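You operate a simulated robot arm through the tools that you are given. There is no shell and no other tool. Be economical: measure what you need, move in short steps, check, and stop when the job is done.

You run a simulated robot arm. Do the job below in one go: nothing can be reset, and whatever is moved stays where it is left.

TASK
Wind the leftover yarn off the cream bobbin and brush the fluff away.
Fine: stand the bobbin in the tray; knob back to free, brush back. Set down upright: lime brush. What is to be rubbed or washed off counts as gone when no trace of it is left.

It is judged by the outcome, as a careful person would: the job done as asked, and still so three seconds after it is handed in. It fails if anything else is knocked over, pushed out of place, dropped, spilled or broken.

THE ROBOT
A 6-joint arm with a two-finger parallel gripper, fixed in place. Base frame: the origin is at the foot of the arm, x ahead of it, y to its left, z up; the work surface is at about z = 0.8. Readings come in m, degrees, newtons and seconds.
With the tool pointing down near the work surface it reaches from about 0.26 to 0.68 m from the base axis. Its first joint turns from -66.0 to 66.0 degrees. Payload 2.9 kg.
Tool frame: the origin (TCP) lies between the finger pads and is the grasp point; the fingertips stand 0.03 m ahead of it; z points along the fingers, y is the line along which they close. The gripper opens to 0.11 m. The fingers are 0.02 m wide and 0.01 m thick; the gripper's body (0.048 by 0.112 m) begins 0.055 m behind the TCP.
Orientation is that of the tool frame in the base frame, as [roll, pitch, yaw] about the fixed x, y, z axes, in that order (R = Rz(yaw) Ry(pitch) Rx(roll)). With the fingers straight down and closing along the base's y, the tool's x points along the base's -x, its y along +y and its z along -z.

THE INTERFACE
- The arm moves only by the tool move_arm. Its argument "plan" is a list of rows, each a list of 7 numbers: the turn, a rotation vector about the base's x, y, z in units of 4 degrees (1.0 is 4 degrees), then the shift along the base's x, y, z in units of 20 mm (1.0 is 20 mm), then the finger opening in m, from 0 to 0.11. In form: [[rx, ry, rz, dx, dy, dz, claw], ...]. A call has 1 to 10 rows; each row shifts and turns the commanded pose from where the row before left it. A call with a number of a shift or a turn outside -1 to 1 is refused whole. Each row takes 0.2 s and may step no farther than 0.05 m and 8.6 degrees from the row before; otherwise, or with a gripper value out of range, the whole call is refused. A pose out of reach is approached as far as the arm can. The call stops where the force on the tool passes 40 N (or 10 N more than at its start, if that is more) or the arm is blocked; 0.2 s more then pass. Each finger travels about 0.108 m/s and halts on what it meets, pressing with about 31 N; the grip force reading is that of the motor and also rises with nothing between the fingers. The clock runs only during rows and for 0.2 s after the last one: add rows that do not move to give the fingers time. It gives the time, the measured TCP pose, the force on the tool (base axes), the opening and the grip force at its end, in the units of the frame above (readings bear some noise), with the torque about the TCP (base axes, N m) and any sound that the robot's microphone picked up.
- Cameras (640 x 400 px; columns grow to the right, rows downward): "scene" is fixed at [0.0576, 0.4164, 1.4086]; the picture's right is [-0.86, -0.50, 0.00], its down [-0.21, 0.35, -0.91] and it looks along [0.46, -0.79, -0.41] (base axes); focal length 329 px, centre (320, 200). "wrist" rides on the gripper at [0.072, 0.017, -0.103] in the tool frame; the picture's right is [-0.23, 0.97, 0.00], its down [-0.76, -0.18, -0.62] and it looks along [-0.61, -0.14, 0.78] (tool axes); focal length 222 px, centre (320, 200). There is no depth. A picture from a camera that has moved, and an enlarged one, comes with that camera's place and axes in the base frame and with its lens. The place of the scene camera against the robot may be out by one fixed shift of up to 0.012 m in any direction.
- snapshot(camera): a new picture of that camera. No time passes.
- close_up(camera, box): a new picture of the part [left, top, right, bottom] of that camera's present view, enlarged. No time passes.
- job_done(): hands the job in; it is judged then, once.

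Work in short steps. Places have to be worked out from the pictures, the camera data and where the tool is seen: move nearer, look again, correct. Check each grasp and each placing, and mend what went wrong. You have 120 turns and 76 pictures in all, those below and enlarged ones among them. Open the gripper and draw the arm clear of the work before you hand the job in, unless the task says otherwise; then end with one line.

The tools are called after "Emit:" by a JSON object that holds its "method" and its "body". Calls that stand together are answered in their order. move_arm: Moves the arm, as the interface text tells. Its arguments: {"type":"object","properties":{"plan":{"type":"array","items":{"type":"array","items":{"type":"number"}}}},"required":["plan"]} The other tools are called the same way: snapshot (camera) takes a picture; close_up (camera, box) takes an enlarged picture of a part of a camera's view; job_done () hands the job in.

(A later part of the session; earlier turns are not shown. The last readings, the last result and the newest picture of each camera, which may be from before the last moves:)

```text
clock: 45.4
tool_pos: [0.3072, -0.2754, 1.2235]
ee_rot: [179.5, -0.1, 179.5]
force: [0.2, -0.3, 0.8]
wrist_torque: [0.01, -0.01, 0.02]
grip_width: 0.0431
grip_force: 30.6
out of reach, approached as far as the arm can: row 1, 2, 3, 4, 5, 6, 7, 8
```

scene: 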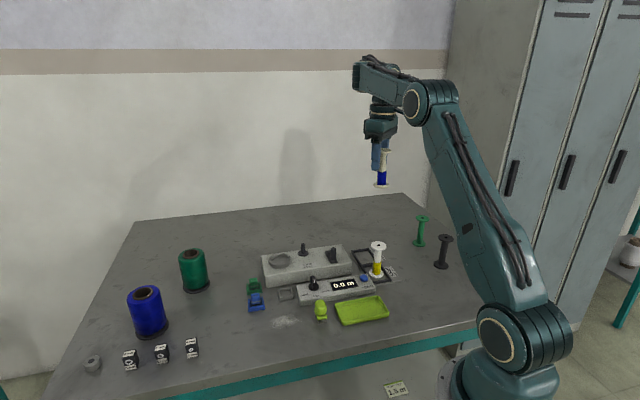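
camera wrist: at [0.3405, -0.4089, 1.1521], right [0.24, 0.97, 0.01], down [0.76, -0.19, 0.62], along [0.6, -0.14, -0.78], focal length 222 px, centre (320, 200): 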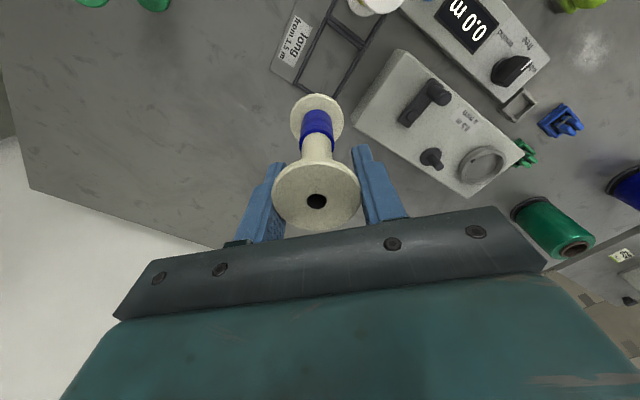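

Steps are sliding along a boundary. I'll try tilting the tool slightly outward, which draws the wrist in, to break out of it.

Emit:
{"method": "move_arm", "body": {"plan": [[-0.67, -0.74, 0, 0, 0, 0, 0.03], [-0.67, -0.74, 0, 0, 0, 0, 0.03], [-0.67, -0.74, 0, 0, 0, 0, 0.03], [-0.67, -0.74, 0, 0, 0, 0, 0.03]]}}

Emit:
{"method": "snapshot", "body": {"camera": "scene"}}

```text
clock: 46.4
tool_pos: [0.3339, -0.2987, 1.2989]
ee_rot: [-169.7, 11.7, -179.4]
force: [-0.5, -0.3, -0.8]
wrist_torque: [0.0, -0.04, 0.01]
grip_width: 0.0425
grip_force: 31.7
out of reach, approached as far as the arm can: row 1, 2, 3, 4
```

```text
40 pictures are left
```

scene: 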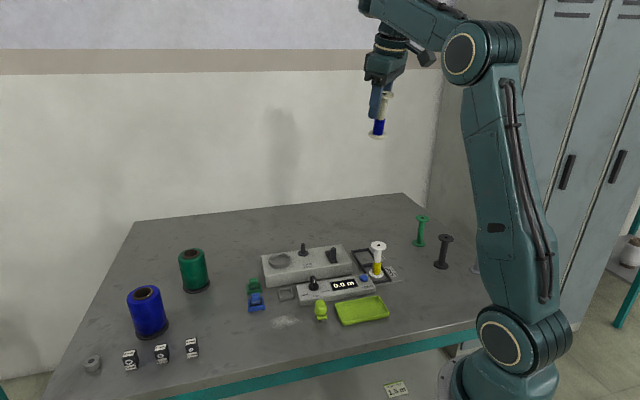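

The forearm now points upward. I'll test plain downward and inward rows from here with the tool tilted outward.

Emit:
{"method": "move_arm", "body": {"plan": [[0, 0, 0, -0.6, 0.5, -0.6, 0.03], [0, 0, 0, -0.6, 0.5, -0.6, 0.03], [0, 0, 0, -0.6, 0.5, -0.6, 0.03]]}}

Emit:
{"method": "move_arm", "body": {"plan": [[0, 0, 0, 0.6, -0.5, 0.6, 0.03], [0, 0, 0, 0.6, -0.5, 0.6, 0.03], [0, 0, 0, 0.6, -0.5, 0.6, 0.03]]}}

```text
clock: 47.2
tool_pos: [0.3119, -0.2781, 1.3119]
ee_rot: [-169.6, 11.7, -179.4]
force: [-0.5, -0.8, -1.1]
wrist_torque: [0.01, -0.01, 0.0]
grip_width: 0.0427
grip_force: 31.3
out of reach, approached as far as the arm can: row 1, 2, 3
```

```text
clock: 48.0
tool_pos: [0.3408, -0.3058, 1.3412]
ee_rot: [-169.7, 12.0, -179.9]
force: [0.2, 0.6, -0.3]
wrist_torque: [0.01, -0.01, 0.02]
grip_width: 0.0425
grip_force: 31.3
out of reach, approached as far as the arm can: row 1, 2
```

Outward moves are free, so this is an inner limit. I'll compare the wrist's shape with the starting picture.

Emit:
{"method": "close_up", "body": {"camera": "scene", "box": [330, 0, 560, 160]}}

```text
2.50 times, centred on (445, 80) of scene
camera zoom: at [0.0575, 0.4164, 1.4086], right [-0.86, -0.5, 0.0], down [-0.21, 0.35, -0.91], along [0.46, -0.79, -0.41], focal length 823 px, centre (8, 500)
```

zoom: 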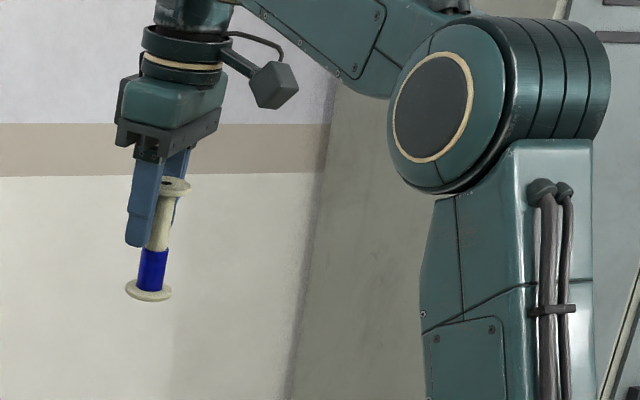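

The forearm–wrist angle seems stuck at a lower bound. I'll test whether yaw is free in both directions, to identify the limited joint.

Emit:
{"method": "move_arm", "body": {"plan": [[0, 0, 1, 0, 0, 0, 0.03], [0, 0, 1, 0, 0, 0, 0.03], [0, 0, 1, 0, 0, 0, 0.03]]}}

Emit:
{"method": "move_arm", "body": {"plan": [[0, 0, -1, 0, 0, 0, 0.03], [0, 0, -1, 0, 0, 0, 0.03], [0, 0, -1, 0, 0, 0, 0.03], [0, 0, -1, 0, 0, 0, 0.03], [0, 0, -1, 0, 0, 0, 0.03], [0, 0, -1, 0, 0, 0, 0.03]]}}

```text
clock: 48.8
tool_pos: [0.3419, -0.3063, 1.3391]
ee_rot: [-169.6, 11.9, -167.4]
force: [0.8, -0.3, -0.8]
wrist_torque: [-0.02, -0.04, -0.03]
grip_width: 0.0425
grip_force: 30.9
```

```text
clock: 50.2
tool_pos: [0.3424, -0.3066, 1.3409]
ee_rot: [-169.6, 11.8, 168.6]
force: [-0.9, 0.2, -0.8]
wrist_torque: [-0.01, 0.0, 0.01]
grip_width: 0.0426
grip_force: 31.0
```

Comparing with the start, the wrist looks flipped: the ringed cap on the forearm's end no longer faces the camera. I'll test tilting inward to see which side of the wrist joint is limited.

Emit:
{"method": "move_arm", "body": {"plan": [[0, 0, 1, 0, 0, 0, 0.03], [0, 0, 1, 0, 0, 0, 0.03], [0, 0, 1, 0, 0, 0, 0.03], [0.67, 0.74, 0, 0, 0, 0, 0.03], [0.67, 0.74, 0, 0, 0, 0, 0.03], [0.67, 0.74, 0, 0, 0, 0, 0.03], [0.67, 0.74, 0, 0, 0, 0, 0.03]]}}

Emit:
{"method": "close_up", "body": {"camera": "scene", "box": [330, 0, 560, 160]}}

```text
clock: 51.8
tool_pos: [0.3408, -0.3044, 1.3373]
ee_rot: [179.7, 0.2, 179.5]
force: [0.1, -0.1, 0.2]
wrist_torque: [-0.01, -0.02, -0.02]
grip_width: 0.0427
grip_force: 30.9
out of reach, approached as far as the arm can: row 7
```

```text
2.50 times, centred on (445, 80) of scene
camera zoom: at [0.0576, 0.4164, 1.4086], right [-0.86, -0.5, 0.0], down [-0.21, 0.35, -0.91], along [0.46, -0.79, -0.41], focal length 823 px, centre (8, 500)
```

zoom: 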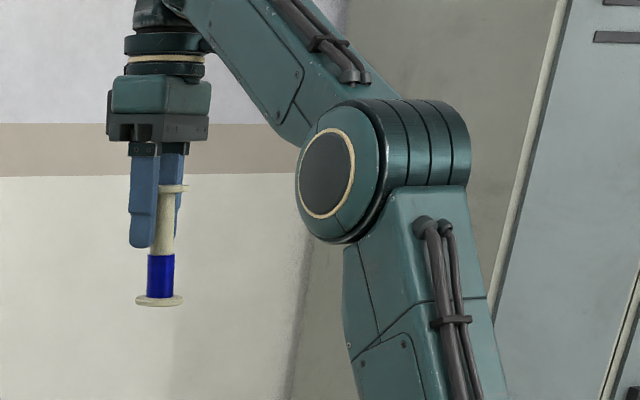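

Tool down, the arm rides a limit because the wrist is flipped. I'll unflip it in free air by swinging the tool outward toward the forearm's line while moving out and up.

Emit:
{"method": "move_arm", "body": {"plan": [[-0.66, -0.74, 0, 0.42, -0.38, 0.25, 0.03], [-0.66, -0.74, 0, 0.42, -0.38, 0.25, 0.03], [-0.66, -0.74, 0, 0.42, -0.38, 0.25, 0.03], [-0.66, -0.74, 0, 0.42, -0.38, 0.25, 0.03], [-0.66, -0.74, 0, 0.42, -0.38, 0.25, 0.03], [-0.66, -0.74, 0, 0.42, -0.38, 0.25, 0.03]]}}

Emit:
{"method": "snapshot", "body": {"camera": "scene"}}

```text
clock: 53.2
tool_pos: [0.3905, -0.3503, 1.366]
ee_rot: [-164.1, 17.8, -177.8]
force: [-0.9, -0.1, -0.5]
wrist_torque: [-0.02, -0.01, -0.02]
grip_width: 0.0429
grip_force: 31.1
```

```text
37 pictures are left
```

scene: 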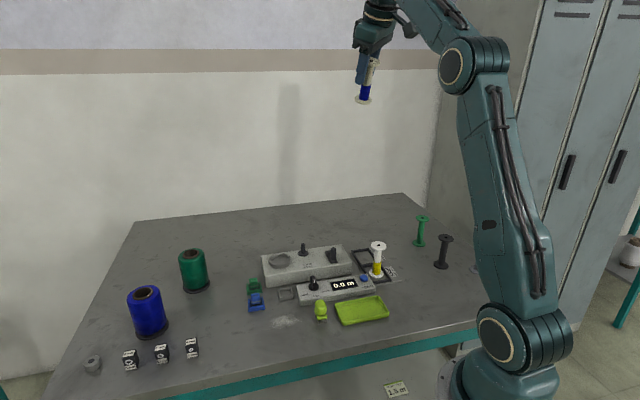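

All rows were reachable. I'll test whether plain lowering works from here.

Emit:
{"method": "move_arm", "body": {"plan": [[0, 0, 0, 0, 0, -1, 0.03], [0, 0, 0, 0, 0, -1, 0.03], [0, 0, 0, 0, 0, -1, 0.03], [0, 0, 0, 0, 0, -1, 0.03]]}}

```text
clock: 54.2
tool_pos: [0.396, -0.3564, 1.2977]
ee_rot: [-164.2, 17.5, -178.1]
force: [-0.4, -0.4, -0.2]
wrist_torque: [0.03, 0.0, -0.01]
grip_width: 0.0425
grip_force: 30.4
out of reach, approached as far as the arm can: row 4
```

Still limited lower down, so I'll continue the outward swing toward alignment.

Emit:
{"method": "move_arm", "body": {"plan": [[0, 0, 0, 0.3, -0.27, 1, 0.03], [0, 0, 0, 0.3, -0.27, 1, 0.03], [-0.66, -0.74, 0, 0.42, -0.38, 0.4, 0.03], [-0.66, -0.74, 0, 0.42, -0.38, 0.4, 0.03], [-0.66, -0.74, 0, 0.42, -0.38, 0.4, 0.03], [-0.66, -0.74, 0, 0.42, -0.38, 0.4, 0.03], [-0.66, -0.74, 0, 0.42, -0.38, 0.4, 0.03], [-0.66, -0.74, 0, 0.42, -0.38, 0.4, 0.03]]}}

Emit:
{"method": "snapshot", "body": {"camera": "scene"}}

```text
clock: 56.0
tool_pos: [0.4621, -0.4116, 1.3863]
ee_rot: [-144.6, 33.4, -169.6]
force: [0.9, 0.2, -0.1]
wrist_torque: [-0.03, 0.0, -0.01]
grip_width: 0.0427
grip_force: 30.9
out of reach, approached as far as the arm can: row 2, 8
```

```text
36 pictures are left
```

scene: 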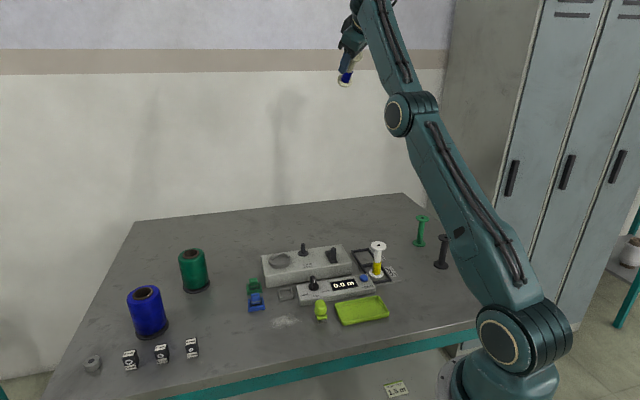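

The arm is near full stretch here. I'll come down to a reachable tool-down pose just outside the boundary and inspect the wrist there.

Emit:
{"method": "move_arm", "body": {"plan": [[0.66, 0.74, 0, 0.1, 0.3, -0.8, 0.03], [0.66, 0.74, 0, 0.1, 0.3, -0.8, 0.03], [0.66, 0.74, 0, 0.1, 0.3, -0.8, 0.03], [0.66, 0.74, 0, 0.1, 0.3, -0.8, 0.03], [0.66, 0.74, 0, 0.1, 0.3, -0.8, 0.03], [0.66, 0.74, 0, 0.1, 0.3, -0.8, 0.03], [0.66, 0.74, 0, 0.1, 0.3, -0.8, 0.03], [0.66, 0.74, 0, 0.1, 0.3, -0.8, 0.03]]}}

Emit:
{"method": "close_up", "body": {"camera": "scene", "box": [290, 0, 560, 170]}}

```text
clock: 57.8
tool_pos: [0.4707, -0.3298, 1.2457]
ee_rot: [-170.0, 12.1, -179.5]
force: [0.0, -0.2, -0.4]
wrist_torque: [0.03, -0.02, 0.03]
grip_width: 0.0425
grip_force: 31.7
out of reach, approached as far as the arm can: row 6, 7, 8
```

```text
2.35 times, centred on (425, 85) of scene
camera zoom: at [0.0576, 0.4164, 1.4086], right [-0.86, -0.5, 0.0], down [-0.21, 0.35, -0.91], along [0.46, -0.79, -0.41], focal length 774 px, centre (73, 471)
```

zoom: 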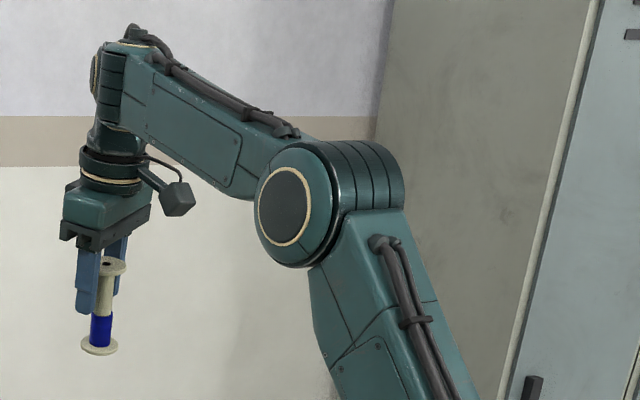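

The wrist angle is at a stop. I'll test a sideways tilt followed by lowering, to see whether that releases it.

Emit:
{"method": "move_arm", "body": {"plan": [[0.82, -0.57, 0, 0.2, -0.2, 0.5, 0.03], [0.82, -0.57, 0, 0.2, -0.2, 0.5, 0.03], [0.82, -0.57, 0, 0, 0, 0, 0.03], [0.82, -0.57, 0, 0, 0, 0, 0.03], [0.82, -0.57, 0, 0, 0, 0, 0.03], [0.82, -0.57, 0, 0, 0, 0, 0.03], [0, 0, 0, 0, 0, -1, 0.03], [0, 0, 0, 0, 0, -1, 0.03], [0, 0, 0, 0, 0, -1, 0.03], [0, 0, 0, 0, 0, -1, 0.03]]}}

Emit:
{"method": "close_up", "body": {"camera": "scene", "box": [290, 0, 560, 170]}}

```text
clock: 60.0
tool_pos: [0.4851, -0.3434, 1.1901]
ee_rot: [172.6, 22.7, 175.3]
force: [0.4, -0.1, -1.2]
wrist_torque: [-0.02, -0.02, 0.0]
grip_width: 0.0424
grip_force: 30.9
out of reach, approached as far as the arm can: row 6, 10
```

```text
2.35 times, centred on (425, 85) of scene
camera zoom: at [0.0576, 0.4164, 1.4086], right [-0.86, -0.5, 0.0], down [-0.21, 0.35, -0.91], along [0.46, -0.79, -0.41], focal length 774 px, centre (73, 471)
```

zoom: 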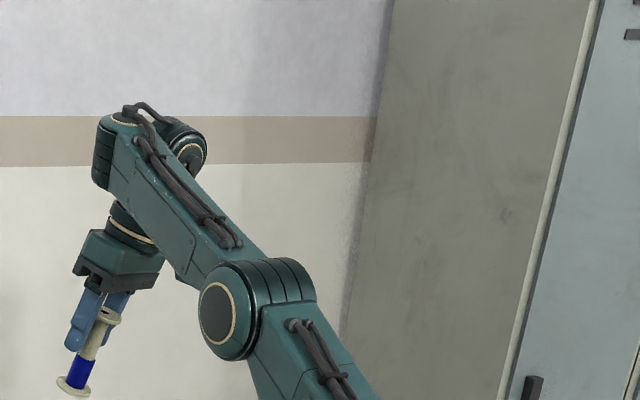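

Now it's clear: the wrist is an offset type with two elbow-like joints, and it got flipped through the sideways tilt. To unflip it I'll swing the tool sideways to the right until horizontal, keeping the wrist about where it is in free air.

Emit:
{"method": "move_arm", "body": {"plan": [[0, 0, 0, 0.1, -0.1, 1, 0.03], [0, 0, 0, 0.1, -0.1, 1, 0.03], [-0.78, 0.55, -0.27, -0.3, -0.3, 0.2, 0.03], [-0.78, 0.55, -0.27, -0.3, -0.3, 0.2, 0.03], [-0.78, 0.55, -0.27, -0.3, -0.3, 0.2, 0.03], [-0.78, 0.55, -0.27, -0.3, -0.3, 0.2, 0.03], [-0.78, 0.55, -0.27, -0.3, -0.3, 0.2, 0.03], [-0.78, 0.55, -0.27, -0.3, -0.3, 0.2, 0.03], [-0.78, 0.55, -0.27, -0.3, -0.3, 0.2, 0.03], [-0.78, 0.55, -0.27, -0.3, -0.3, 0.2, 0.03]]}}

Emit:
{"method": "move_arm", "body": {"plan": [[-0.78, 0.55, -0.27, -0.35, -0.3, 0.3, 0.03], [-0.78, 0.55, -0.27, -0.35, -0.3, 0.3, 0.03], [-0.78, 0.55, -0.27, -0.35, -0.3, 0.3, 0.03], [-0.78, 0.55, -0.27, -0.35, -0.3, 0.3, 0.03], [-0.78, 0.55, -0.27, -0.35, -0.3, 0.3, 0.03], [-0.78, 0.55, -0.27, -0.35, -0.3, 0.3, 0.03]]}}

Emit:
{"method": "snapshot", "body": {"camera": "scene"}}

```text
clock: 62.2
tool_pos: [0.4623, -0.3339, 1.2317]
ee_rot: [-165.6, 11.4, 174.6]
force: [-1.1, 0.2, -1.0]
wrist_torque: [0.02, -0.01, -0.01]
grip_width: 0.0425
grip_force: 30.7
out of reach, approached as far as the arm can: row 7, 8, 9, 10
```

```text
clock: 63.6
tool_pos: [0.4082, -0.3453, 1.2366]
ee_rot: [-145.1, 0.8, 170.4]
force: [0.8, 0.0, -0.5]
wrist_torque: [0.04, 0.01, -0.02]
grip_width: 0.0425
grip_force: 30.9
out of reach, approached as far as the arm can: row 1, 2, 3, 4, 5, 6
```

```text
33 pictures are left
```

scene: 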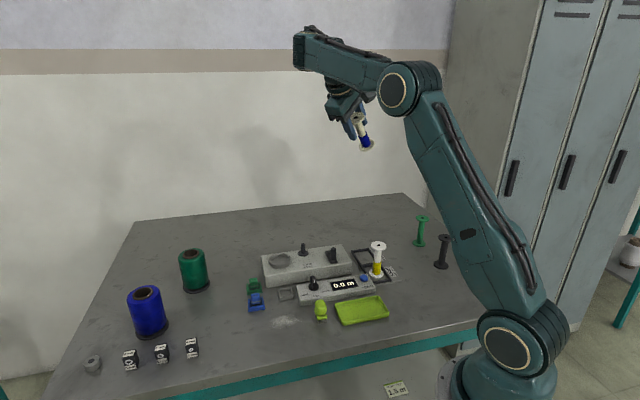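

The swing is progressing. I'll continue, raising the tool so the wrist stays roughly in place.

Emit:
{"method": "move_arm", "body": {"plan": [[-0.88, 0.4, -0.19, -0.1, -0.25, 0.6, 0.03], [-0.88, 0.4, -0.19, -0.1, -0.25, 0.6, 0.03], [-0.88, 0.4, -0.19, -0.1, -0.25, 0.6, 0.03], [-0.88, 0.4, -0.19, -0.1, -0.25, 0.6, 0.03], [-0.88, 0.4, -0.19, -0.1, -0.25, 0.6, 0.03], [-0.88, 0.4, -0.19, -0.1, -0.25, 0.6, 0.03], [-0.88, 0.4, -0.19, -0.1, -0.25, 0.6, 0.03], [-0.88, 0.4, -0.19, -0.1, -0.25, 0.6, 0.03]]}}

Emit:
{"method": "snapshot", "body": {"camera": "scene"}}

```text
clock: 65.4
tool_pos: [0.3456, -0.4037, 1.2793]
ee_rot: [-114.9, -5.3, 163.2]
force: [0.1, -0.1, -0.7]
wrist_torque: [0.01, 0.01, 0.04]
grip_width: 0.0426
grip_force: 30.8
out of reach, approached as far as the arm can: row 1, 2, 3, 4, 5, 6, 7, 8
```

```text
32 pictures are left
```

scene: 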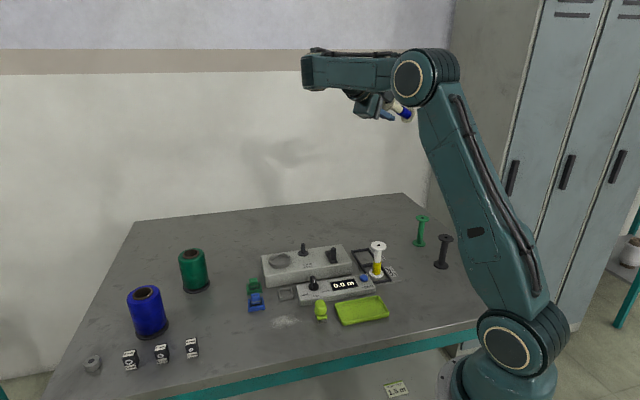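

Nearly horizontal. I'll go past horizontal so the tool points slightly up and crosses the wrist's singular direction.

Emit:
{"method": "move_arm", "body": {"plan": [[-0.94, 0.26, 0.16, 0, -0.2, 0.5, 0.03], [-0.94, 0.26, 0.16, 0, -0.2, 0.5, 0.03], [-0.94, 0.26, 0.16, 0, -0.2, 0.5, 0.03], [-0.94, 0.26, 0.16, 0, -0.2, 0.5, 0.03], [-0.94, 0.26, 0.16, 0, -0.2, 0.5, 0.03], [-0.94, 0.26, 0.16, 0, -0.2, 0.5, 0.03], [-0.94, 0.26, 0.16, 0, 0, 0, 0.03], [-0.94, 0.26, 0.16, 0, 0, 0, 0.03], [-0.94, 0.26, 0.16, 0, 0, 0, 0.03], [-0.94, 0.26, 0.16, 0, 0, 0, 0.03]]}}

Emit:
{"method": "snapshot", "body": {"camera": "scene"}}

```text
clock: 67.6
tool_pos: [0.3444, -0.4394, 1.344]
ee_rot: [-75.8, -5.2, 165.7]
force: [0.1, 0.6, -0.6]
wrist_torque: [0.01, 0.0, -0.01]
grip_width: 0.0425
grip_force: 31.0
out of reach, approached as far as the arm can: row 9, 10
```

```text
31 pictures are left
```

scene: 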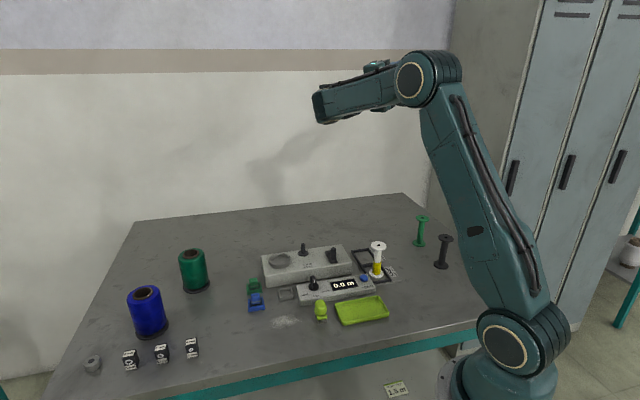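

The tool crossed to pointing slightly up. Now I'll go round the outward side and begin bringing it back down.

Emit:
{"method": "move_arm", "body": {"plan": [[0.69, 0.03, 0.72, 0, 0, 0, 0.03], [0.69, 0.03, 0.72, 0, 0, 0, 0.03], [0.69, 0.03, 0.72, 0, 0, 0, 0.03], [0.69, 0.03, 0.72, 0, 0, 0, 0.03], [0.69, 0.03, 0.72, 0, 0, 0, 0.03], [1, 0.04, 0, 0, 0.1, -0.3, 0.03], [1, 0.04, 0, 0, 0.1, -0.3, 0.03], [1, 0.04, 0, 0, 0.1, -0.3, 0.03], [1, 0.04, 0, 0, 0.1, -0.3, 0.03]]}}

Emit:
{"method": "move_arm", "body": {"plan": [[1, 0.04, 0, 0, 0.3, -0.5, 0.03], [1, 0.04, 0, 0, 0.3, -0.5, 0.03], [1, 0.04, 0, 0, 0.3, -0.5, 0.03], [1, 0.04, 0, 0, 0.3, -0.5, 0.03], [1, 0.04, 0, 0, 0.3, -0.5, 0.03], [1, 0.04, 0, 0, 0.3, -0.5, 0.03]]}}

Emit:
{"method": "snapshot", "body": {"camera": "scene"}}

```text
clock: 69.6
tool_pos: [0.3439, -0.4338, 1.3201]
ee_rot: [-105.7, -7.3, -176.2]
force: [0.4, 0.2, -0.4]
wrist_torque: [0.0, -0.01, 0.01]
grip_width: 0.0423
grip_force: 31.0
```

```text
clock: 71.0
tool_pos: [0.3452, -0.3969, 1.2599]
ee_rot: [-130.0, -6.1, -173.4]
force: [-1.1, 1.0, -1.4]
wrist_torque: [0.01, 0.0, -0.05]
grip_width: 0.0426
grip_force: 31.2
```

```text
30 pictures are left
```

scene: 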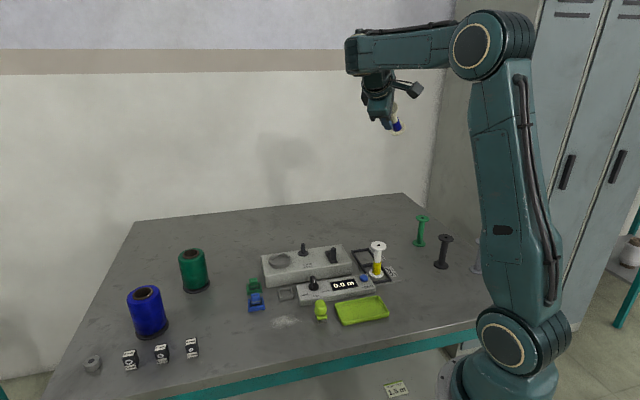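

All reachable now, so it looks unflipped. I'll keep coming down to vertical.

Emit:
{"method": "move_arm", "body": {"plan": [[1, 0, 0, 0, 0.2, -0.5, 0.03], [1, 0, 0, 0, 0.2, -0.5, 0.03], [1, 0, 0, 0, 0.2, -0.5, 0.03], [1, 0, 0, 0, 0.2, -0.5, 0.03], [1, 0, 0, 0, 0.2, -0.5, 0.03], [1, 0, 0, 0, 0.2, -0.5, 0.03], [1, 0, 0, 0, 0.2, -0.5, 0.03], [1, 0, 0, 0, 0.2, -0.5, 0.03], [1, 0, 0, 0, 0.2, -0.5, 0.03], [1, 0, 0, 0, 0.2, -0.5, 0.03]]}}

Emit:
{"method": "move_arm", "body": {"plan": [[1, 0, 0, 0, 0, -0.5, 0.03], [1, 0, 0, 0, 0, -0.5, 0.03], [0, 0, 0, 0, 0, 0, 0.03]]}}

```text
clock: 73.2
tool_pos: [0.3443, -0.3549, 1.1605]
ee_rot: [-169.5, -0.4, -171.1]
force: [0.2, 1.7, 0.0]
wrist_torque: [0.03, -0.01, -0.01]
grip_width: 0.0424
grip_force: 30.9
```

```text
clock: 74.0
tool_pos: [0.3439, -0.357, 1.1396]
ee_rot: [-177.4, 0.8, -171.3]
force: [0.1, -1.2, -0.8]
wrist_torque: [0.0, 0.01, -0.01]
grip_width: 0.0428
grip_force: 31.1
```

Recovered. Next I'll level the tool, square the yaw and move above the empty rack slot.

Emit:
{"method": "move_arm", "body": {"plan": [[0.31, 0.15, -0.73, 0.5, -0.5, -1, 0.03], [0.3, 0.15, -0.73, 0.5, -0.5, -1, 0.03], [0, 0, -0.72, 0.5, -0.5, -1, 0.03], [0, 0, 0, 0.5, -0.5, -1, 0.03], [0, 0, 0, 0.5, -0.6, -1, 0.03], [0, 0, 0, 0, 0, -0.5, 0.03], [0, 0, 0, 0, 0, 0, 0.03]]}}

Emit:
{"method": "snapshot", "body": {"camera": "wrist"}}

```text
clock: 75.6
tool_pos: [0.3936, -0.4083, 1.0296]
ee_rot: [-179.9, -0.1, -179.9]
force: [0.4, -0.9, -0.3]
wrist_torque: [-0.01, 0.0, 0.02]
grip_width: 0.0426
grip_force: 31.3
```

```text
29 pictures are left
camera wrist: at [0.324, -0.3914, 1.1334], right [0.22, 0.97, 0.0], down [0.76, -0.17, 0.62], along [0.61, -0.14, -0.78], focal length 222 px, centre (320, 200)
```

wrist: 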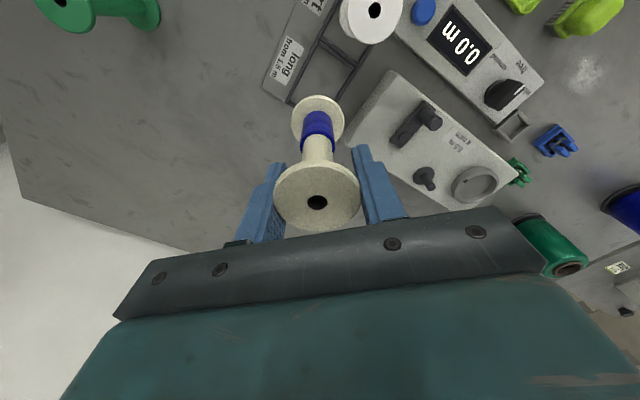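

Back above the slot with the bobbin still held well. I'll lower it into the slot.

Emit:
{"method": "move_arm", "body": {"plan": [[0, 0, 0, 0, 0, -1, 0.03], [0, 0, 0, 0, 0, -1, 0.03], [0, 0, 0, 0, 0, -1, 0.03], [0, 0, 0, 0, 0, -1, 0.03], [0, 0, 0, 0, 0, -1, 0.03], [0, 0, 0, 0, 0, -1, 0.03], [0, 0, 0, 0, 0, -0.5, 0.03], [0, 0, 0, 0, 0, -0.2, 0.03], [0, 0, 0, 0, 0, -0.2, 0.03], [0, 0, 0, 0, 0, -0.15, 0.03]]}}

```text
clock: 77.8
tool_pos: [0.395, -0.4079, 0.8889]
ee_rot: [-179.9, -0.1, -179.8]
force: [0.3, 0.2, -0.5]
wrist_torque: [0.02, 0.02, 0.01]
grip_width: 0.0426
grip_force: 31.1
```

Emit:
{"method": "move_arm", "body": {"plan": [[0, 0, 0, 0, 0, -0.1, 0.03], [0, 0, 0, 0, 0, -0.1, 0.03], [0, 0, 0, 0, 0, 0, 0.03]]}}

```text
clock: 78.6
tool_pos: [0.3952, -0.408, 0.8863]
ee_rot: [-179.9, -0.1, -179.9]
force: [-1.0, 1.7, 3.6]
wrist_torque: [0.09, 0.0, 0.01]
grip_width: 0.0427
grip_force: 30.8
```

Light floor contact. I'll open the fingers and look at how the bobbin stands relative to them.

Emit:
{"method": "move_arm", "body": {"plan": [[0, 0, 0, 0, 0, 0, 0.06], [0, 0, 0, 0, 0, 0, 0.07], [0, 0, 0, 0, 0, 0, 0.07], [0, 0, 0, 0, 0, 0, 0.07]]}}

Emit:
{"method": "close_up", "body": {"camera": "wrist", "box": [230, 70, 410, 240]}}

```text
clock: 79.6
tool_pos: [0.3935, -0.4082, 0.8847]
ee_rot: [-179.9, -0.1, -179.9]
force: [0.3, -0.5, -0.2]
wrist_torque: [0.02, 0.0, 0.04]
grip_width: 0.0701
grip_force: 0.1
```

```text
2.35 times, centred on (320, 155) of wrist
camera zoom: at [0.3242, -0.3912, 0.989], right [0.22, 0.97, 0.0], down [0.76, -0.17, 0.62], along [0.61, -0.14, -0.78], focal length 523 px, centre (320, 306)
```

zoom: 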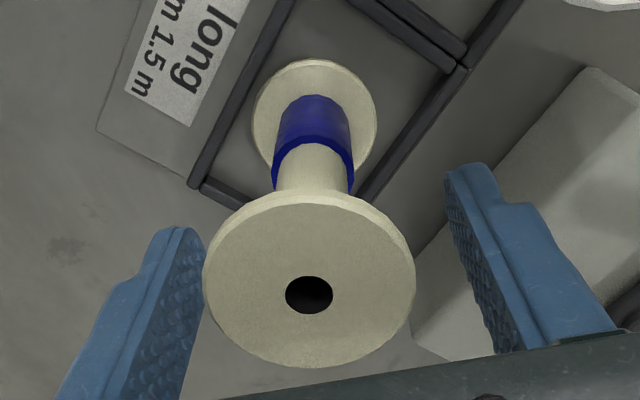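

The bobbin stands upright with its axis at x≈0.386, so I'll shift the TCP -8 mm in x and +8 mm in z before regripping.

Emit:
{"method": "move_arm", "body": {"plan": [[0, 0, 0, -0.2, 0, 0.2, 0.07], [0, 0, 0, -0.2, 0.02, 0.2, 0.07], [0, 0, 0, 0, 0, 0, 0.07], [0, 0, 0, 0, 0, 0, 0.03], [0, 0, 0, 0, 0, 0, 0.03], [0, 0, 0, 0, 0, 0, 0.03]]}}

Emit:
{"method": "close_up", "body": {"camera": "wrist", "box": [230, 70, 410, 240]}}

```text
clock: 81.0
tool_pos: [0.386, -0.407, 0.8926]
ee_rot: [-179.8, 0.0, -179.9]
force: [0.0, -0.6, -0.2]
wrist_torque: [0.02, 0.02, -0.03]
grip_width: 0.0425
grip_force: 31.5
```

```text
2.35 times, centred on (320, 155) of wrist
camera zoom: at [0.3155, -0.3908, 0.9971], right [0.22, 0.97, 0.0], down [0.76, -0.17, 0.62], along [0.61, -0.14, -0.78], focal length 523 px, centre (320, 306)
```

zoom: 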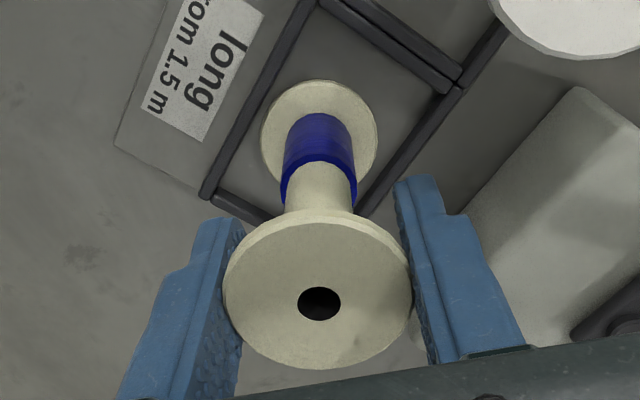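

The grip is now centred. The bore (~9.7 mm) is smaller than the pin (~11.5 mm), so the pin isn't the bobbin's seat. The notched ring, with an inner diameter of about 48 mm against a 42.5 mm flange, is the cup for it. I'll lift and move toward it.

Emit:
{"method": "move_arm", "body": {"plan": [[0, 0, 0, 0, 0, 0.5, 0.03], [0, 0, 0, 0, 0, 1, 0.03], [0, 0, 0, 0, 0, 1, 0.03], [0, 0, 0, 0, 0, 1, 0.03], [0, 0, 0, 0, 0, 1, 0.03], [0, 0, 0, 0, 0, 1, 0.03], [0, 0, 0, 0.5, 0.5, 0.4, 0.03], [0, 0, 0, 1, 1, 0, 0.03], [0, 0, 0, 1, 1, 0, 0.03], [0, 0, 0, 1, 1, 0, 0.03]]}}

Emit:
{"method": "move_arm", "body": {"plan": [[0, 0, 0, 1, 1, 0, 0.03], [0, 0, 0, 1, 1, 0, 0.03], [0, 0, 0, 1, 0.7, 0, 0.03], [0, 0, 0, 0, 0, 0, 0.03]]}}

Emit:
{"method": "close_up", "body": {"camera": "wrist", "box": [260, 60, 440, 220]}}

```text
clock: 83.2
tool_pos: [0.4559, -0.3383, 1.0123]
ee_rot: [-179.9, -0.2, -179.9]
force: [0.4, 0.3, -0.9]
wrist_torque: [-0.04, 0.03, 0.01]
grip_width: 0.0426
grip_force: 30.9
```

```text
clock: 84.2
tool_pos: [0.5174, -0.2837, 1.0124]
ee_rot: [-179.9, -0.1, -179.9]
force: [0.8, -0.4, -0.4]
wrist_torque: [-0.03, 0.04, -0.03]
grip_width: 0.0426
grip_force: 31.2
```

```text
2.50 times, centred on (350, 140) of wrist
camera zoom: at [0.447, -0.2671, 1.115], right [0.22, 0.97, 0.0], down [0.76, -0.17, 0.62], along [0.61, -0.14, -0.78], focal length 555 px, centre (245, 350)
```

zoom: 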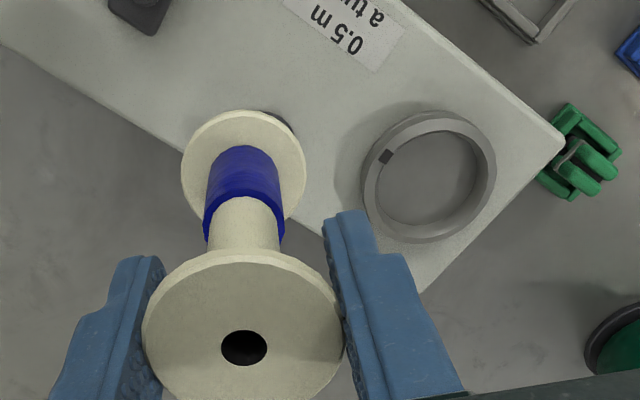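

The ring's centre works out to about (0.563, -0.205). I'll move the bobbin above it and lower part-way.

Emit:
{"method": "move_arm", "body": {"plan": [[0, 0, 0, 0.6, 1, 0, 0.03], [0, 0, 0, 0.6, 1, 0, 0.03], [0, 0, 0, 0.6, 1, 0, 0.03], [0, 0, 0, 0.6, 0.95, 0, 0.03], [0, 0, 0, 0, 0, -0.9, 0.03], [0, 0, 0, 0, 0, -0.9, 0.03], [0, 0, 0, 0, 0, 0, 0.03]]}}

Emit:
{"method": "close_up", "body": {"camera": "wrist", "box": [250, 70, 390, 210]}}

Emit:
{"method": "close_up", "body": {"camera": "scene", "box": [255, 225, 305, 275]}}

```text
clock: 85.8
tool_pos: [0.5649, -0.2041, 0.9739]
ee_rot: [180.0, -0.1, -179.8]
force: [0.0, -0.7, -1.2]
wrist_torque: [-0.01, 0.02, -0.01]
grip_width: 0.0426
grip_force: 30.8
```

```text
2.86 times, centred on (320, 140) of wrist
camera zoom: at [0.4943, -0.1877, 1.0775], right [0.22, 0.97, 0.0], down [0.76, -0.17, 0.62], along [0.61, -0.14, -0.78], focal length 635 px, centre (320, 371)
```

zoom: 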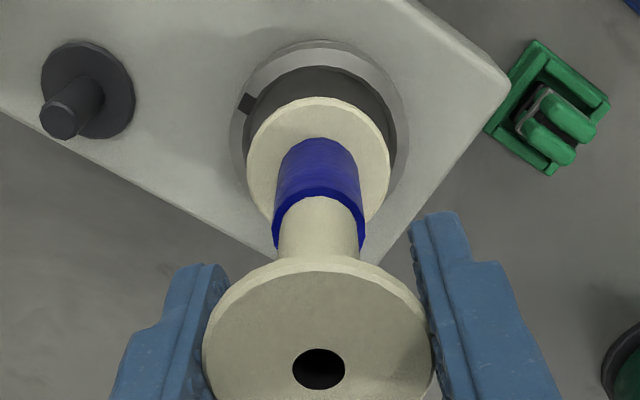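

```text
8.00 times, centred on (280, 250) of scene
camera zoom: at [0.0576, 0.4164, 1.4086], right [-0.86, -0.5, 0.0], down [-0.21, 0.35, -0.91], along [0.46, -0.79, -0.41], focal length 2633 px, centre (640, -200)
```

zoom: 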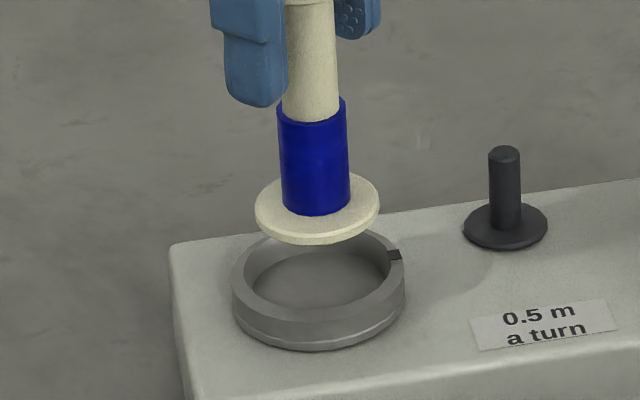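

Aligned to within about 1 mm in both views. I'll lower until contact.

Emit:
{"method": "move_arm", "body": {"plan": [[0, 0, 0, 0.03, 0.02, -0.5, 0.03], [0, 0, 0, 0, 0, -0.5, 0.03], [0, 0, 0, 0, 0, -0.3, 0.03], [0, 0, 0, 0, 0, -0.15, 0.03], [0, 0, 0, 0, 0, -0.15, 0.03], [0, 0, 0, 0, 0, -0.1, 0.03], [0, 0, 0, 0, 0, -0.1, 0.03], [0, 0, 0, 0, 0, -0.1, 0.03]]}}

Emit:
{"method": "close_up", "body": {"camera": "scene", "box": [255, 225, 305, 275]}}

```text
clock: 87.6
tool_pos: [0.5653, -0.2043, 0.9398]
ee_rot: [-179.9, 0.2, -179.9]
force: [-2.9, 1.0, 21.5]
wrist_torque: [0.05, 0.4, -0.04]
grip_width: 0.0429
grip_force: 30.9
```

```text
8.00 times, centred on (280, 250) of scene
camera zoom: at [0.0571, 0.4165, 1.4086], right [-0.86, -0.5, 0.0], down [-0.21, 0.35, -0.91], along [0.46, -0.79, -0.41], focal length 2633 px, centre (640, -200)
```

zoom: 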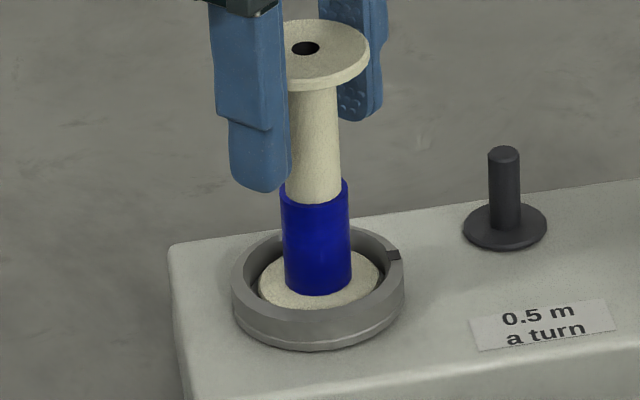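

The bobbin sits fully in the cup. I'll release, rise clear, and move back to look at the knob.

Emit:
{"method": "move_arm", "body": {"plan": [[0, 0, 0, 0, 0, 0.1, 0.05], [0, 0, 0, 0, 0, 0, 0.07], [0, 0, 0, 0, 0, 0, 0.07], [0, 0, 0, 0, 0, 0.5, 0.07], [0, 0, 0, 0, 0, 1, 0.07], [0, 0, 0, 0, 0, 1, 0.07], [0, 0, 0, 0, 0, 1, 0.07], [0, 0, 0, -1, 0, 0, 0.07], [0, 0, 0, -1, 0, 0, 0.07], [0, 0, 0, -1, 0, 0, 0.07]]}}

Emit:
{"method": "move_arm", "body": {"plan": [[0, 0, 0, -1, 0, 0, 0.07], [0, 0, 0, -1, 0, 0, 0.07], [0, 0, 0, -1, 0, 0, 0.07], [0, 0, 0, -1, 0, 0, 0.07], [0, 0, 0, -0.5, 0, 0, 0.07], [0, 0, 0, 0, 0, 0, 0.07]]}}

Emit:
{"method": "snapshot", "body": {"camera": "wrist"}}

```text
clock: 89.8
tool_pos: [0.5061, -0.2049, 1.0093]
ee_rot: [-179.9, -0.1, -179.9]
force: [-0.4, 0.3, 0.2]
wrist_torque: [0.0, 0.0, -0.03]
grip_width: 0.07
grip_force: 0.0
```

```text
clock: 91.2
tool_pos: [0.4155, -0.2033, 1.009]
ee_rot: [-179.9, -0.1, -179.9]
force: [-0.1, 0.2, -0.7]
wrist_torque: [0.0, -0.03, 0.01]
grip_width: 0.0697
grip_force: 0.0
```

```text
22 pictures are left
camera wrist: at [0.3449, -0.1869, 1.1127], right [0.22, 0.97, 0.0], down [0.76, -0.17, 0.62], along [0.61, -0.14, -0.78], focal length 222 px, centre (320, 200)
```

wrist: 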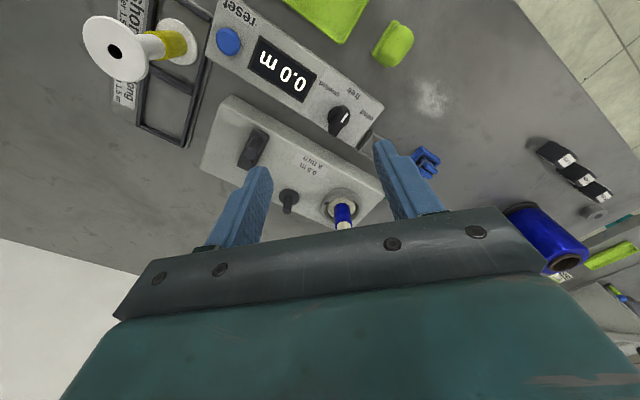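

Emit:
{"method": "close_up", "body": {"camera": "wrist", "box": [225, 60, 395, 230]}}

```text
2.35 times, centred on (310, 145) of wrist
camera zoom: at [0.3449, -0.1869, 1.1127], right [0.22, 0.97, 0.0], down [0.76, -0.17, 0.62], along [0.61, -0.14, -0.78], focal length 523 px, centre (344, 329)
```

zoom: 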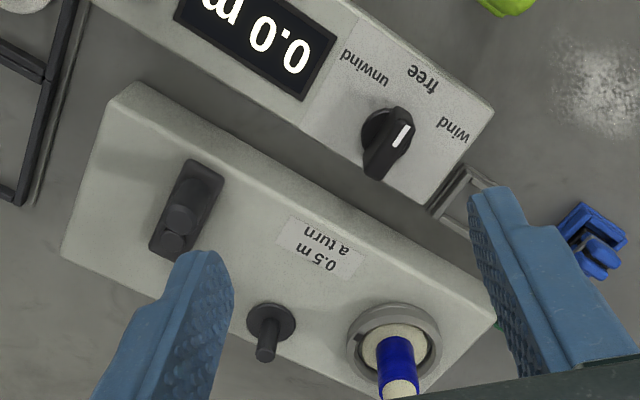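

The knob is at about (0.440, -0.185), its bar pointing to "free" (azimuth ≈137°). "Unwind" is about 57° counter-clockwise. I'll turn the gripper across the bar and hover over it.

Emit:
{"method": "move_arm", "body": {"plan": [[0, 0, -1, 0.2, 0.15, 0, 0.05], [0, 0, -1, 0.2, 0.15, -0.5, 0.05], [0, 0, -1, 0.2, 0.15, -0.5, 0.05], [0, 0, -1, 0.2, 0.15, -0.5, 0.05], [0, 0, -1, 0.2, 0.15, -0.5, 0.05], [0, 0, -1, 0.22, 0.17, -0.5, 0.05], [0, 0, -1, 0, 0, -0.5, 0.05], [0, 0, -1, 0, 0, -0.5, 0.05], [0, 0, -1, 0, 0, -0.5, 0.05], [0, 0, -1, 0, 0, 0, 0.05]]}}

Emit:
{"method": "move_arm", "body": {"plan": [[0, 0, -0.5, 0, 0, 0, 0.05], [0, 0, 0, 0, 0, 0, 0.05]]}}

Emit:
{"method": "close_up", "body": {"camera": "wrist", "box": [230, 60, 410, 240]}}

```text
clock: 93.4
tool_pos: [0.441, -0.1849, 0.9285]
ee_rot: [-179.9, -0.1, 140.1]
force: [-0.1, -0.1, -0.3]
wrist_torque: [0.0, 0.0, 0.01]
grip_width: 0.05
grip_force: 0.2
```

```text
clock: 94.0
tool_pos: [0.4398, -0.1847, 0.9297]
ee_rot: [-180.0, 0.0, 138.1]
force: [0.1, -0.7, -0.4]
wrist_torque: [0.02, -0.03, 0.01]
grip_width: 0.0502
grip_force: 0.1
```

```text
2.22 times, centred on (320, 150) of wrist
camera zoom: at [0.3996, -0.1242, 1.0329], right [0.82, 0.57, 0.0], down [0.45, -0.64, 0.62], along [0.36, -0.51, -0.78], focal length 494 px, centre (320, 311)
```

zoom: 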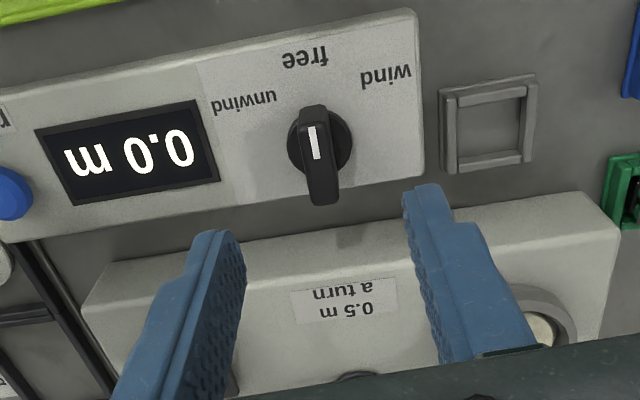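

Very close. The bar leans about 4° more counter-clockwise. I'll correct that, descend to grip height and close.

Emit:
{"method": "move_arm", "body": {"plan": [[0, 0, 1, 0.04, 0.08, -0.8, 0.05], [0, 0, 0, 0, 0, -0.8, 0.05], [0, 0, 0, 0, 0, -0.8, 0.05], [0, 0, 0, 0, 0, -0.5, 0.05], [0, 0, 0, 0, 0, -0.2, 0.05], [0, 0, 0, 0, 0, 0, 0.05]]}}

Emit:
{"method": "close_up", "body": {"camera": "scene", "box": [285, 240, 355, 310]}}

```text
clock: 95.4
tool_pos: [0.4395, -0.1842, 0.8665]
ee_rot: [-179.8, -0.1, 142.0]
force: [-0.2, 0.6, 0.4]
wrist_torque: [-0.02, 0.01, 0.01]
grip_width: 0.0504
grip_force: 0.0
```

```text
5.71 times, centred on (320, 275) of scene
camera zoom: at [0.0576, 0.4164, 1.4086], right [-0.86, -0.5, 0.0], down [-0.21, 0.35, -0.91], along [0.46, -0.79, -0.41], focal length 1881 px, centre (320, -229)
```

zoom: 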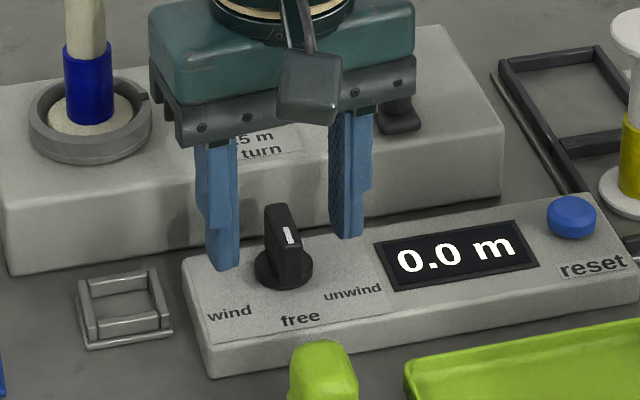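

The fingers straddle the bar well. I'll close and turn counter-clockwise toward unwind.

Emit:
{"method": "move_arm", "body": {"plan": [[0, 0, 0, 0, 0, 0, 0.0], [0, 0, 0, 0, 0, 0, 0.0], [0, 0, 0, 0, 0, 0, 0.0], [0, 0, 1, 0, 0, 0, 0.0], [0, 0, 1, 0, 0, 0, 0.0], [0, 0, 1, 0, 0, 0, 0.0], [0, 0, 1, 0, 0, 0, 0.0], [0, 0, 1, 0, 0, 0, 0.0], [0, 0, 1, 0, 0, 0, 0.0], [0, 0, 1, 0, 0, 0, 0.0]]}}

Emit:
{"method": "move_arm", "body": {"plan": [[0, 0, 1, 0, 0, 0, 0.0], [0, 0, 1, 0, 0, 0, 0.0], [0, 0, 1, 0, 0, 0, 0.0], [0, 0, 1, 0, 0, 0, 0.0], [0, 0, 1, 0, 0, 0, 0.0], [0, 0, 1, 0, 0, 0, 0.0], [0, 0, 0.5, 0, 0, 0, 0.0], [0, 0, 0, 0, 0, 0, 0.0]]}}

Emit:
{"method": "close_up", "body": {"camera": "scene", "box": [285, 240, 355, 310]}}

```text
clock: 97.6
tool_pos: [0.4395, -0.1869, 0.8665]
ee_rot: [-180.0, -0.3, 170.1]
force: [-8.0, -14.7, -19.8]
wrist_torque: [-0.28, -0.28, 0.0]
grip_width: 0.0117
grip_force: 45.4
```

```text
clock: 99.4
tool_pos: [0.4376, -0.1867, 0.8682]
ee_rot: [-179.6, -0.1, -164.0]
force: [-6.3, -16.3, -11.8]
wrist_torque: [0.04, 0.29, -1.34]
grip_width: 0.0168
grip_force: 45.2
```

```text
5.71 times, centred on (320, 275) of scene
camera zoom: at [0.0576, 0.4159, 1.4088], right [-0.86, -0.5, 0.0], down [-0.21, 0.35, -0.91], along [0.46, -0.79, -0.41], focal length 1881 px, centre (320, -229)
```

zoom: 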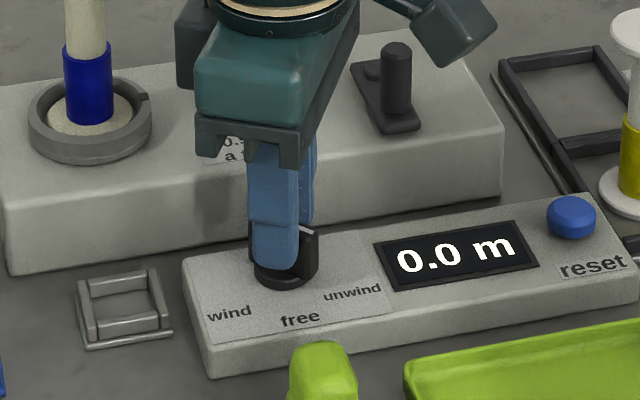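

The resisting torque shows the knob has reached its stop at the unwind end. I'll release, rise and check.

Emit:
{"method": "move_arm", "body": {"plan": [[0, 0, -1, 0, 0, 0, 0.0], [0, 0, -0.5, 0, 0, 0, 0.05], [0, 0, 0, 0, 0, 0, 0.06], [0, 0, 0, 0, 0, 0, 0.06], [0, 0, 0, 0, 0, 1, 0.06], [0, 0, 0, 0, 0, 1, 0.06], [0, 0, 0, 0, 0, 1, 0.06], [0, 0, 0, -1, 0, 0, 0.06], [0, 0, 0, -1, 0, 1, 0.06]]}}

Emit:
{"method": "close_up", "body": {"camera": "wrist", "box": [210, 50, 420, 240]}}

```text
clock: 101.4
tool_pos: [0.399, -0.1848, 0.948]
ee_rot: [-179.9, -0.1, -169.8]
force: [0.6, -0.5, 0.0]
wrist_torque: [-0.01, -0.01, -0.02]
grip_width: 0.0599
grip_force: 0.0
```

```text
2.11 times, centred on (315, 145) of wrist
camera zoom: at [0.3277, -0.1818, 1.0518], right [0.05, 1.0, 0.0], down [0.78, -0.04, 0.62], along [0.62, -0.03, -0.78], focal length 468 px, centre (330, 316)
```

zoom: 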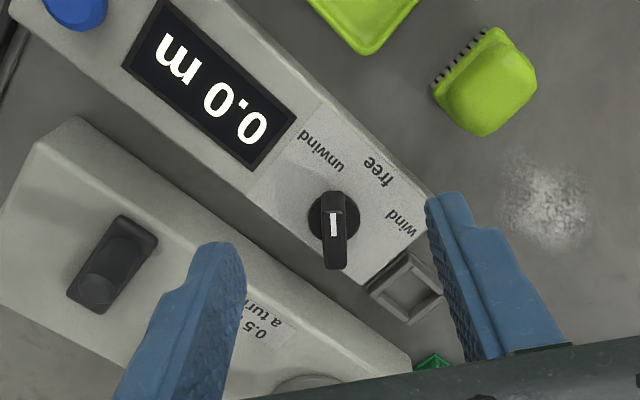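

The knob's pointer is now at unwind. Next I'll zoom in on the crank.

Emit:
{"method": "close_up", "body": {"camera": "wrist", "box": [210, 120, 310, 220]}}

```text
4.00 times, centred on (260, 170) of wrist
camera zoom: at [0.3277, -0.1818, 1.0518], right [0.05, 1.0, 0.0], down [0.78, -0.04, 0.62], along [0.62, -0.03, -0.78], focal length 888 px, centre (560, 320)
```

zoom: 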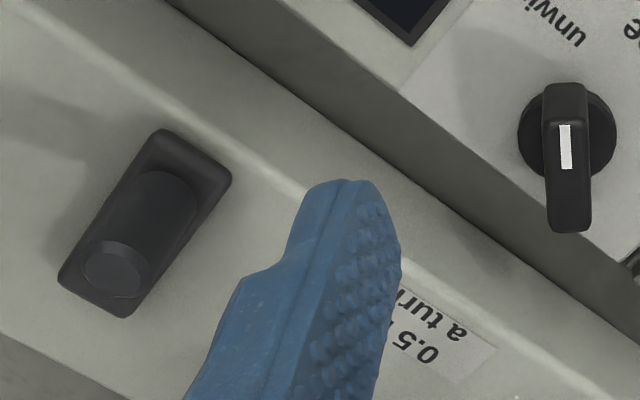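

The crank handle is at about (0.439, -0.290) with its top at z≈0.888. The pivot is near (0.466, -0.312), a radius of about 35 mm. I'll move over the handle and descend with the fingers open.

Emit:
{"method": "move_arm", "body": {"plan": [[0, 0, -0.9, 0.4, -1, 0, 0.06], [0, 0, -0.9, 0.4, -1, 0, 0.06], [0, 0, -0.75, 0.4, -1, 0, 0.06], [0, 0, 0, 0.4, -1, 0, 0.06], [0, 0, 0, 0.4, -1, 0, 0.06], [0, 0, 0, 0, -0.25, 0, 0.06], [0, 0, 0, 0, 0, 0, 0.06]]}}

Emit:
{"method": "close_up", "body": {"camera": "wrist", "box": [230, 60, 410, 240]}}

```text
clock: 103.0
tool_pos: [0.4419, -0.2899, 0.9477]
ee_rot: [-179.9, -0.1, 179.9]
force: [-0.3, -0.2, -0.4]
wrist_torque: [-0.01, 0.0, 0.0]
grip_width: 0.06
grip_force: 0.1
```

```text
2.22 times, centred on (320, 150) of wrist
camera zoom: at [0.3715, -0.2732, 1.0512], right [0.23, 0.97, 0.0], down [0.76, -0.18, 0.62], along [0.6, -0.14, -0.78], focal length 494 px, centre (320, 311)
```

zoom: 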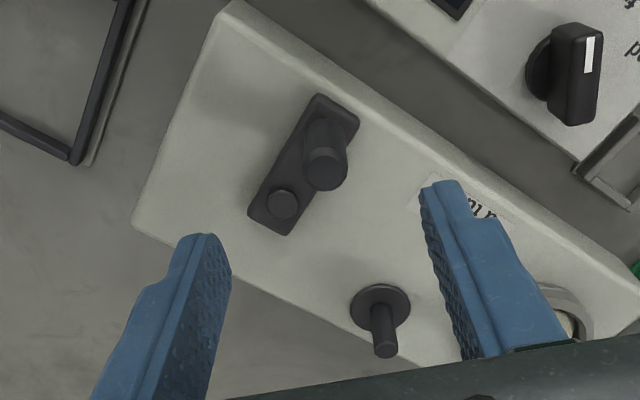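

Refined: handle at (0.4365, -0.286), pivot at (0.460, -0.309), radius about 33 mm. I'll descend and grip the handle.

Emit:
{"method": "move_arm", "body": {"plan": [[0, 0, 0, -0.27, 0.2, -0.5, 0.06], [0, 0, 0, 0, 0, -0.8, 0.06], [0, 0, 0, 0, 0, -0.8, 0.06], [0, 0, 0, 0, 0, -0.6, 0.06], [0, 0, 0, 0, 0, 0, 0.06], [0, 0, 0, 0, 0, 0, 0.0], [0, 0, 0, 0, 0, 0, 0.0], [0, 0, 0, 0, 0, 0, 0.0]]}}

```text
clock: 104.8
tool_pos: [0.4363, -0.2852, 0.8939]
ee_rot: [-179.9, -0.2, 179.9]
force: [2.3, -2.7, -4.2]
wrist_torque: [0.15, -0.6, -0.01]
grip_width: 0.0149
grip_force: 45.3
```

The handle is gripped (14.9 mm). I'll try the first quarter-turn counter-clockwise and watch the forces.

Emit:
{"method": "move_arm", "body": {"plan": [[0, 0, 0, -0.419, -0.744, 0, 0.0], [0, 0, 0, 0.009, -0.854, 0, 0.0], [0, 0, 0, 0.435, -0.735, 0, 0.0], [0, 0, 0, 0, 0, 0, 0.0]]}}

Emit:
{"method": "close_up", "body": {"camera": "scene", "box": [260, 215, 400, 310]}}

```text
clock: 105.8
tool_pos: [0.4351, -0.3352, 0.8931]
ee_rot: [-179.8, 0.1, 179.6]
force: [-16.0, -15.9, 18.1]
wrist_torque: [0.34, 0.87, -0.04]
grip_width: 0.0151
grip_force: 45.1
```

```text
4.21 times, centred on (330, 262) of scene
camera zoom: at [0.057, 0.4161, 1.4087], right [-0.86, -0.5, 0.0], down [-0.21, 0.35, -0.91], along [0.46, -0.79, -0.41], focal length 1386 px, centre (278, -63)
```

zoom: 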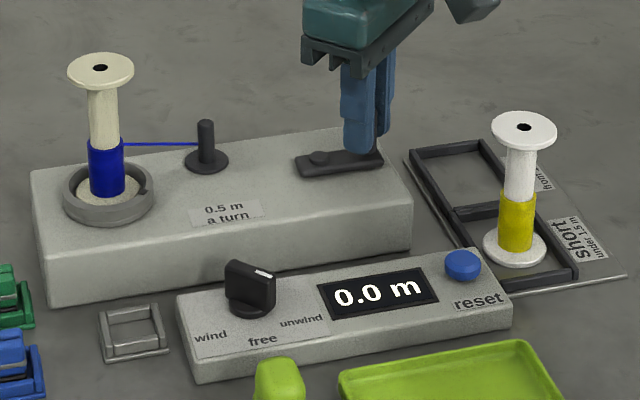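

A yarn strand now runs from the bobbin to the post, so the setup is right. The forces suggest a radius nearer 35.5 mm. I'll continue another half turn and check the display.

Emit:
{"method": "move_arm", "body": {"plan": [[0, 0, 0, 0.713, -0.54, 0, 0.0], [0, 0, 0, 0.919, 0.01, 0, 0.0], [0, 0, 0, 0.791, 0.468, 0, 0.0], [0, 0, 0, 0.451, 0.801, 0, 0.0], [0, 0, 0, -0.01, 0.919, 0, 0.0], [0, 0, 0, -0.468, 0.791, 0, 0.0], [0, 0, 0, 0, 0, 0, 0.0]]}}

Emit:
{"method": "close_up", "body": {"camera": "scene", "box": [260, 215, 400, 310]}}

```text
clock: 107.4
tool_pos: [0.4816, -0.2864, 0.894]
ee_rot: [-179.9, -0.2, 179.5]
force: [-19.3, -20.6, 9.4]
wrist_torque: [0.13, 0.42, -0.03]
grip_width: 0.0148
grip_force: 44.5
```

```text
4.21 times, centred on (330, 262) of scene
camera zoom: at [0.057, 0.4159, 1.4088], right [-0.86, -0.5, 0.0], down [-0.21, 0.35, -0.91], along [0.46, -0.79, -0.41], focal length 1386 px, centre (278, -63)
```

zoom: 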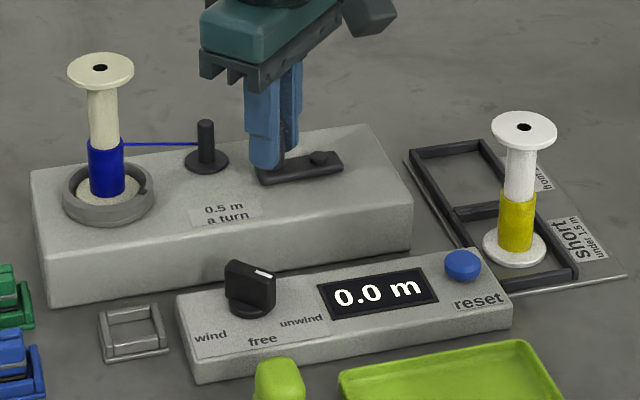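

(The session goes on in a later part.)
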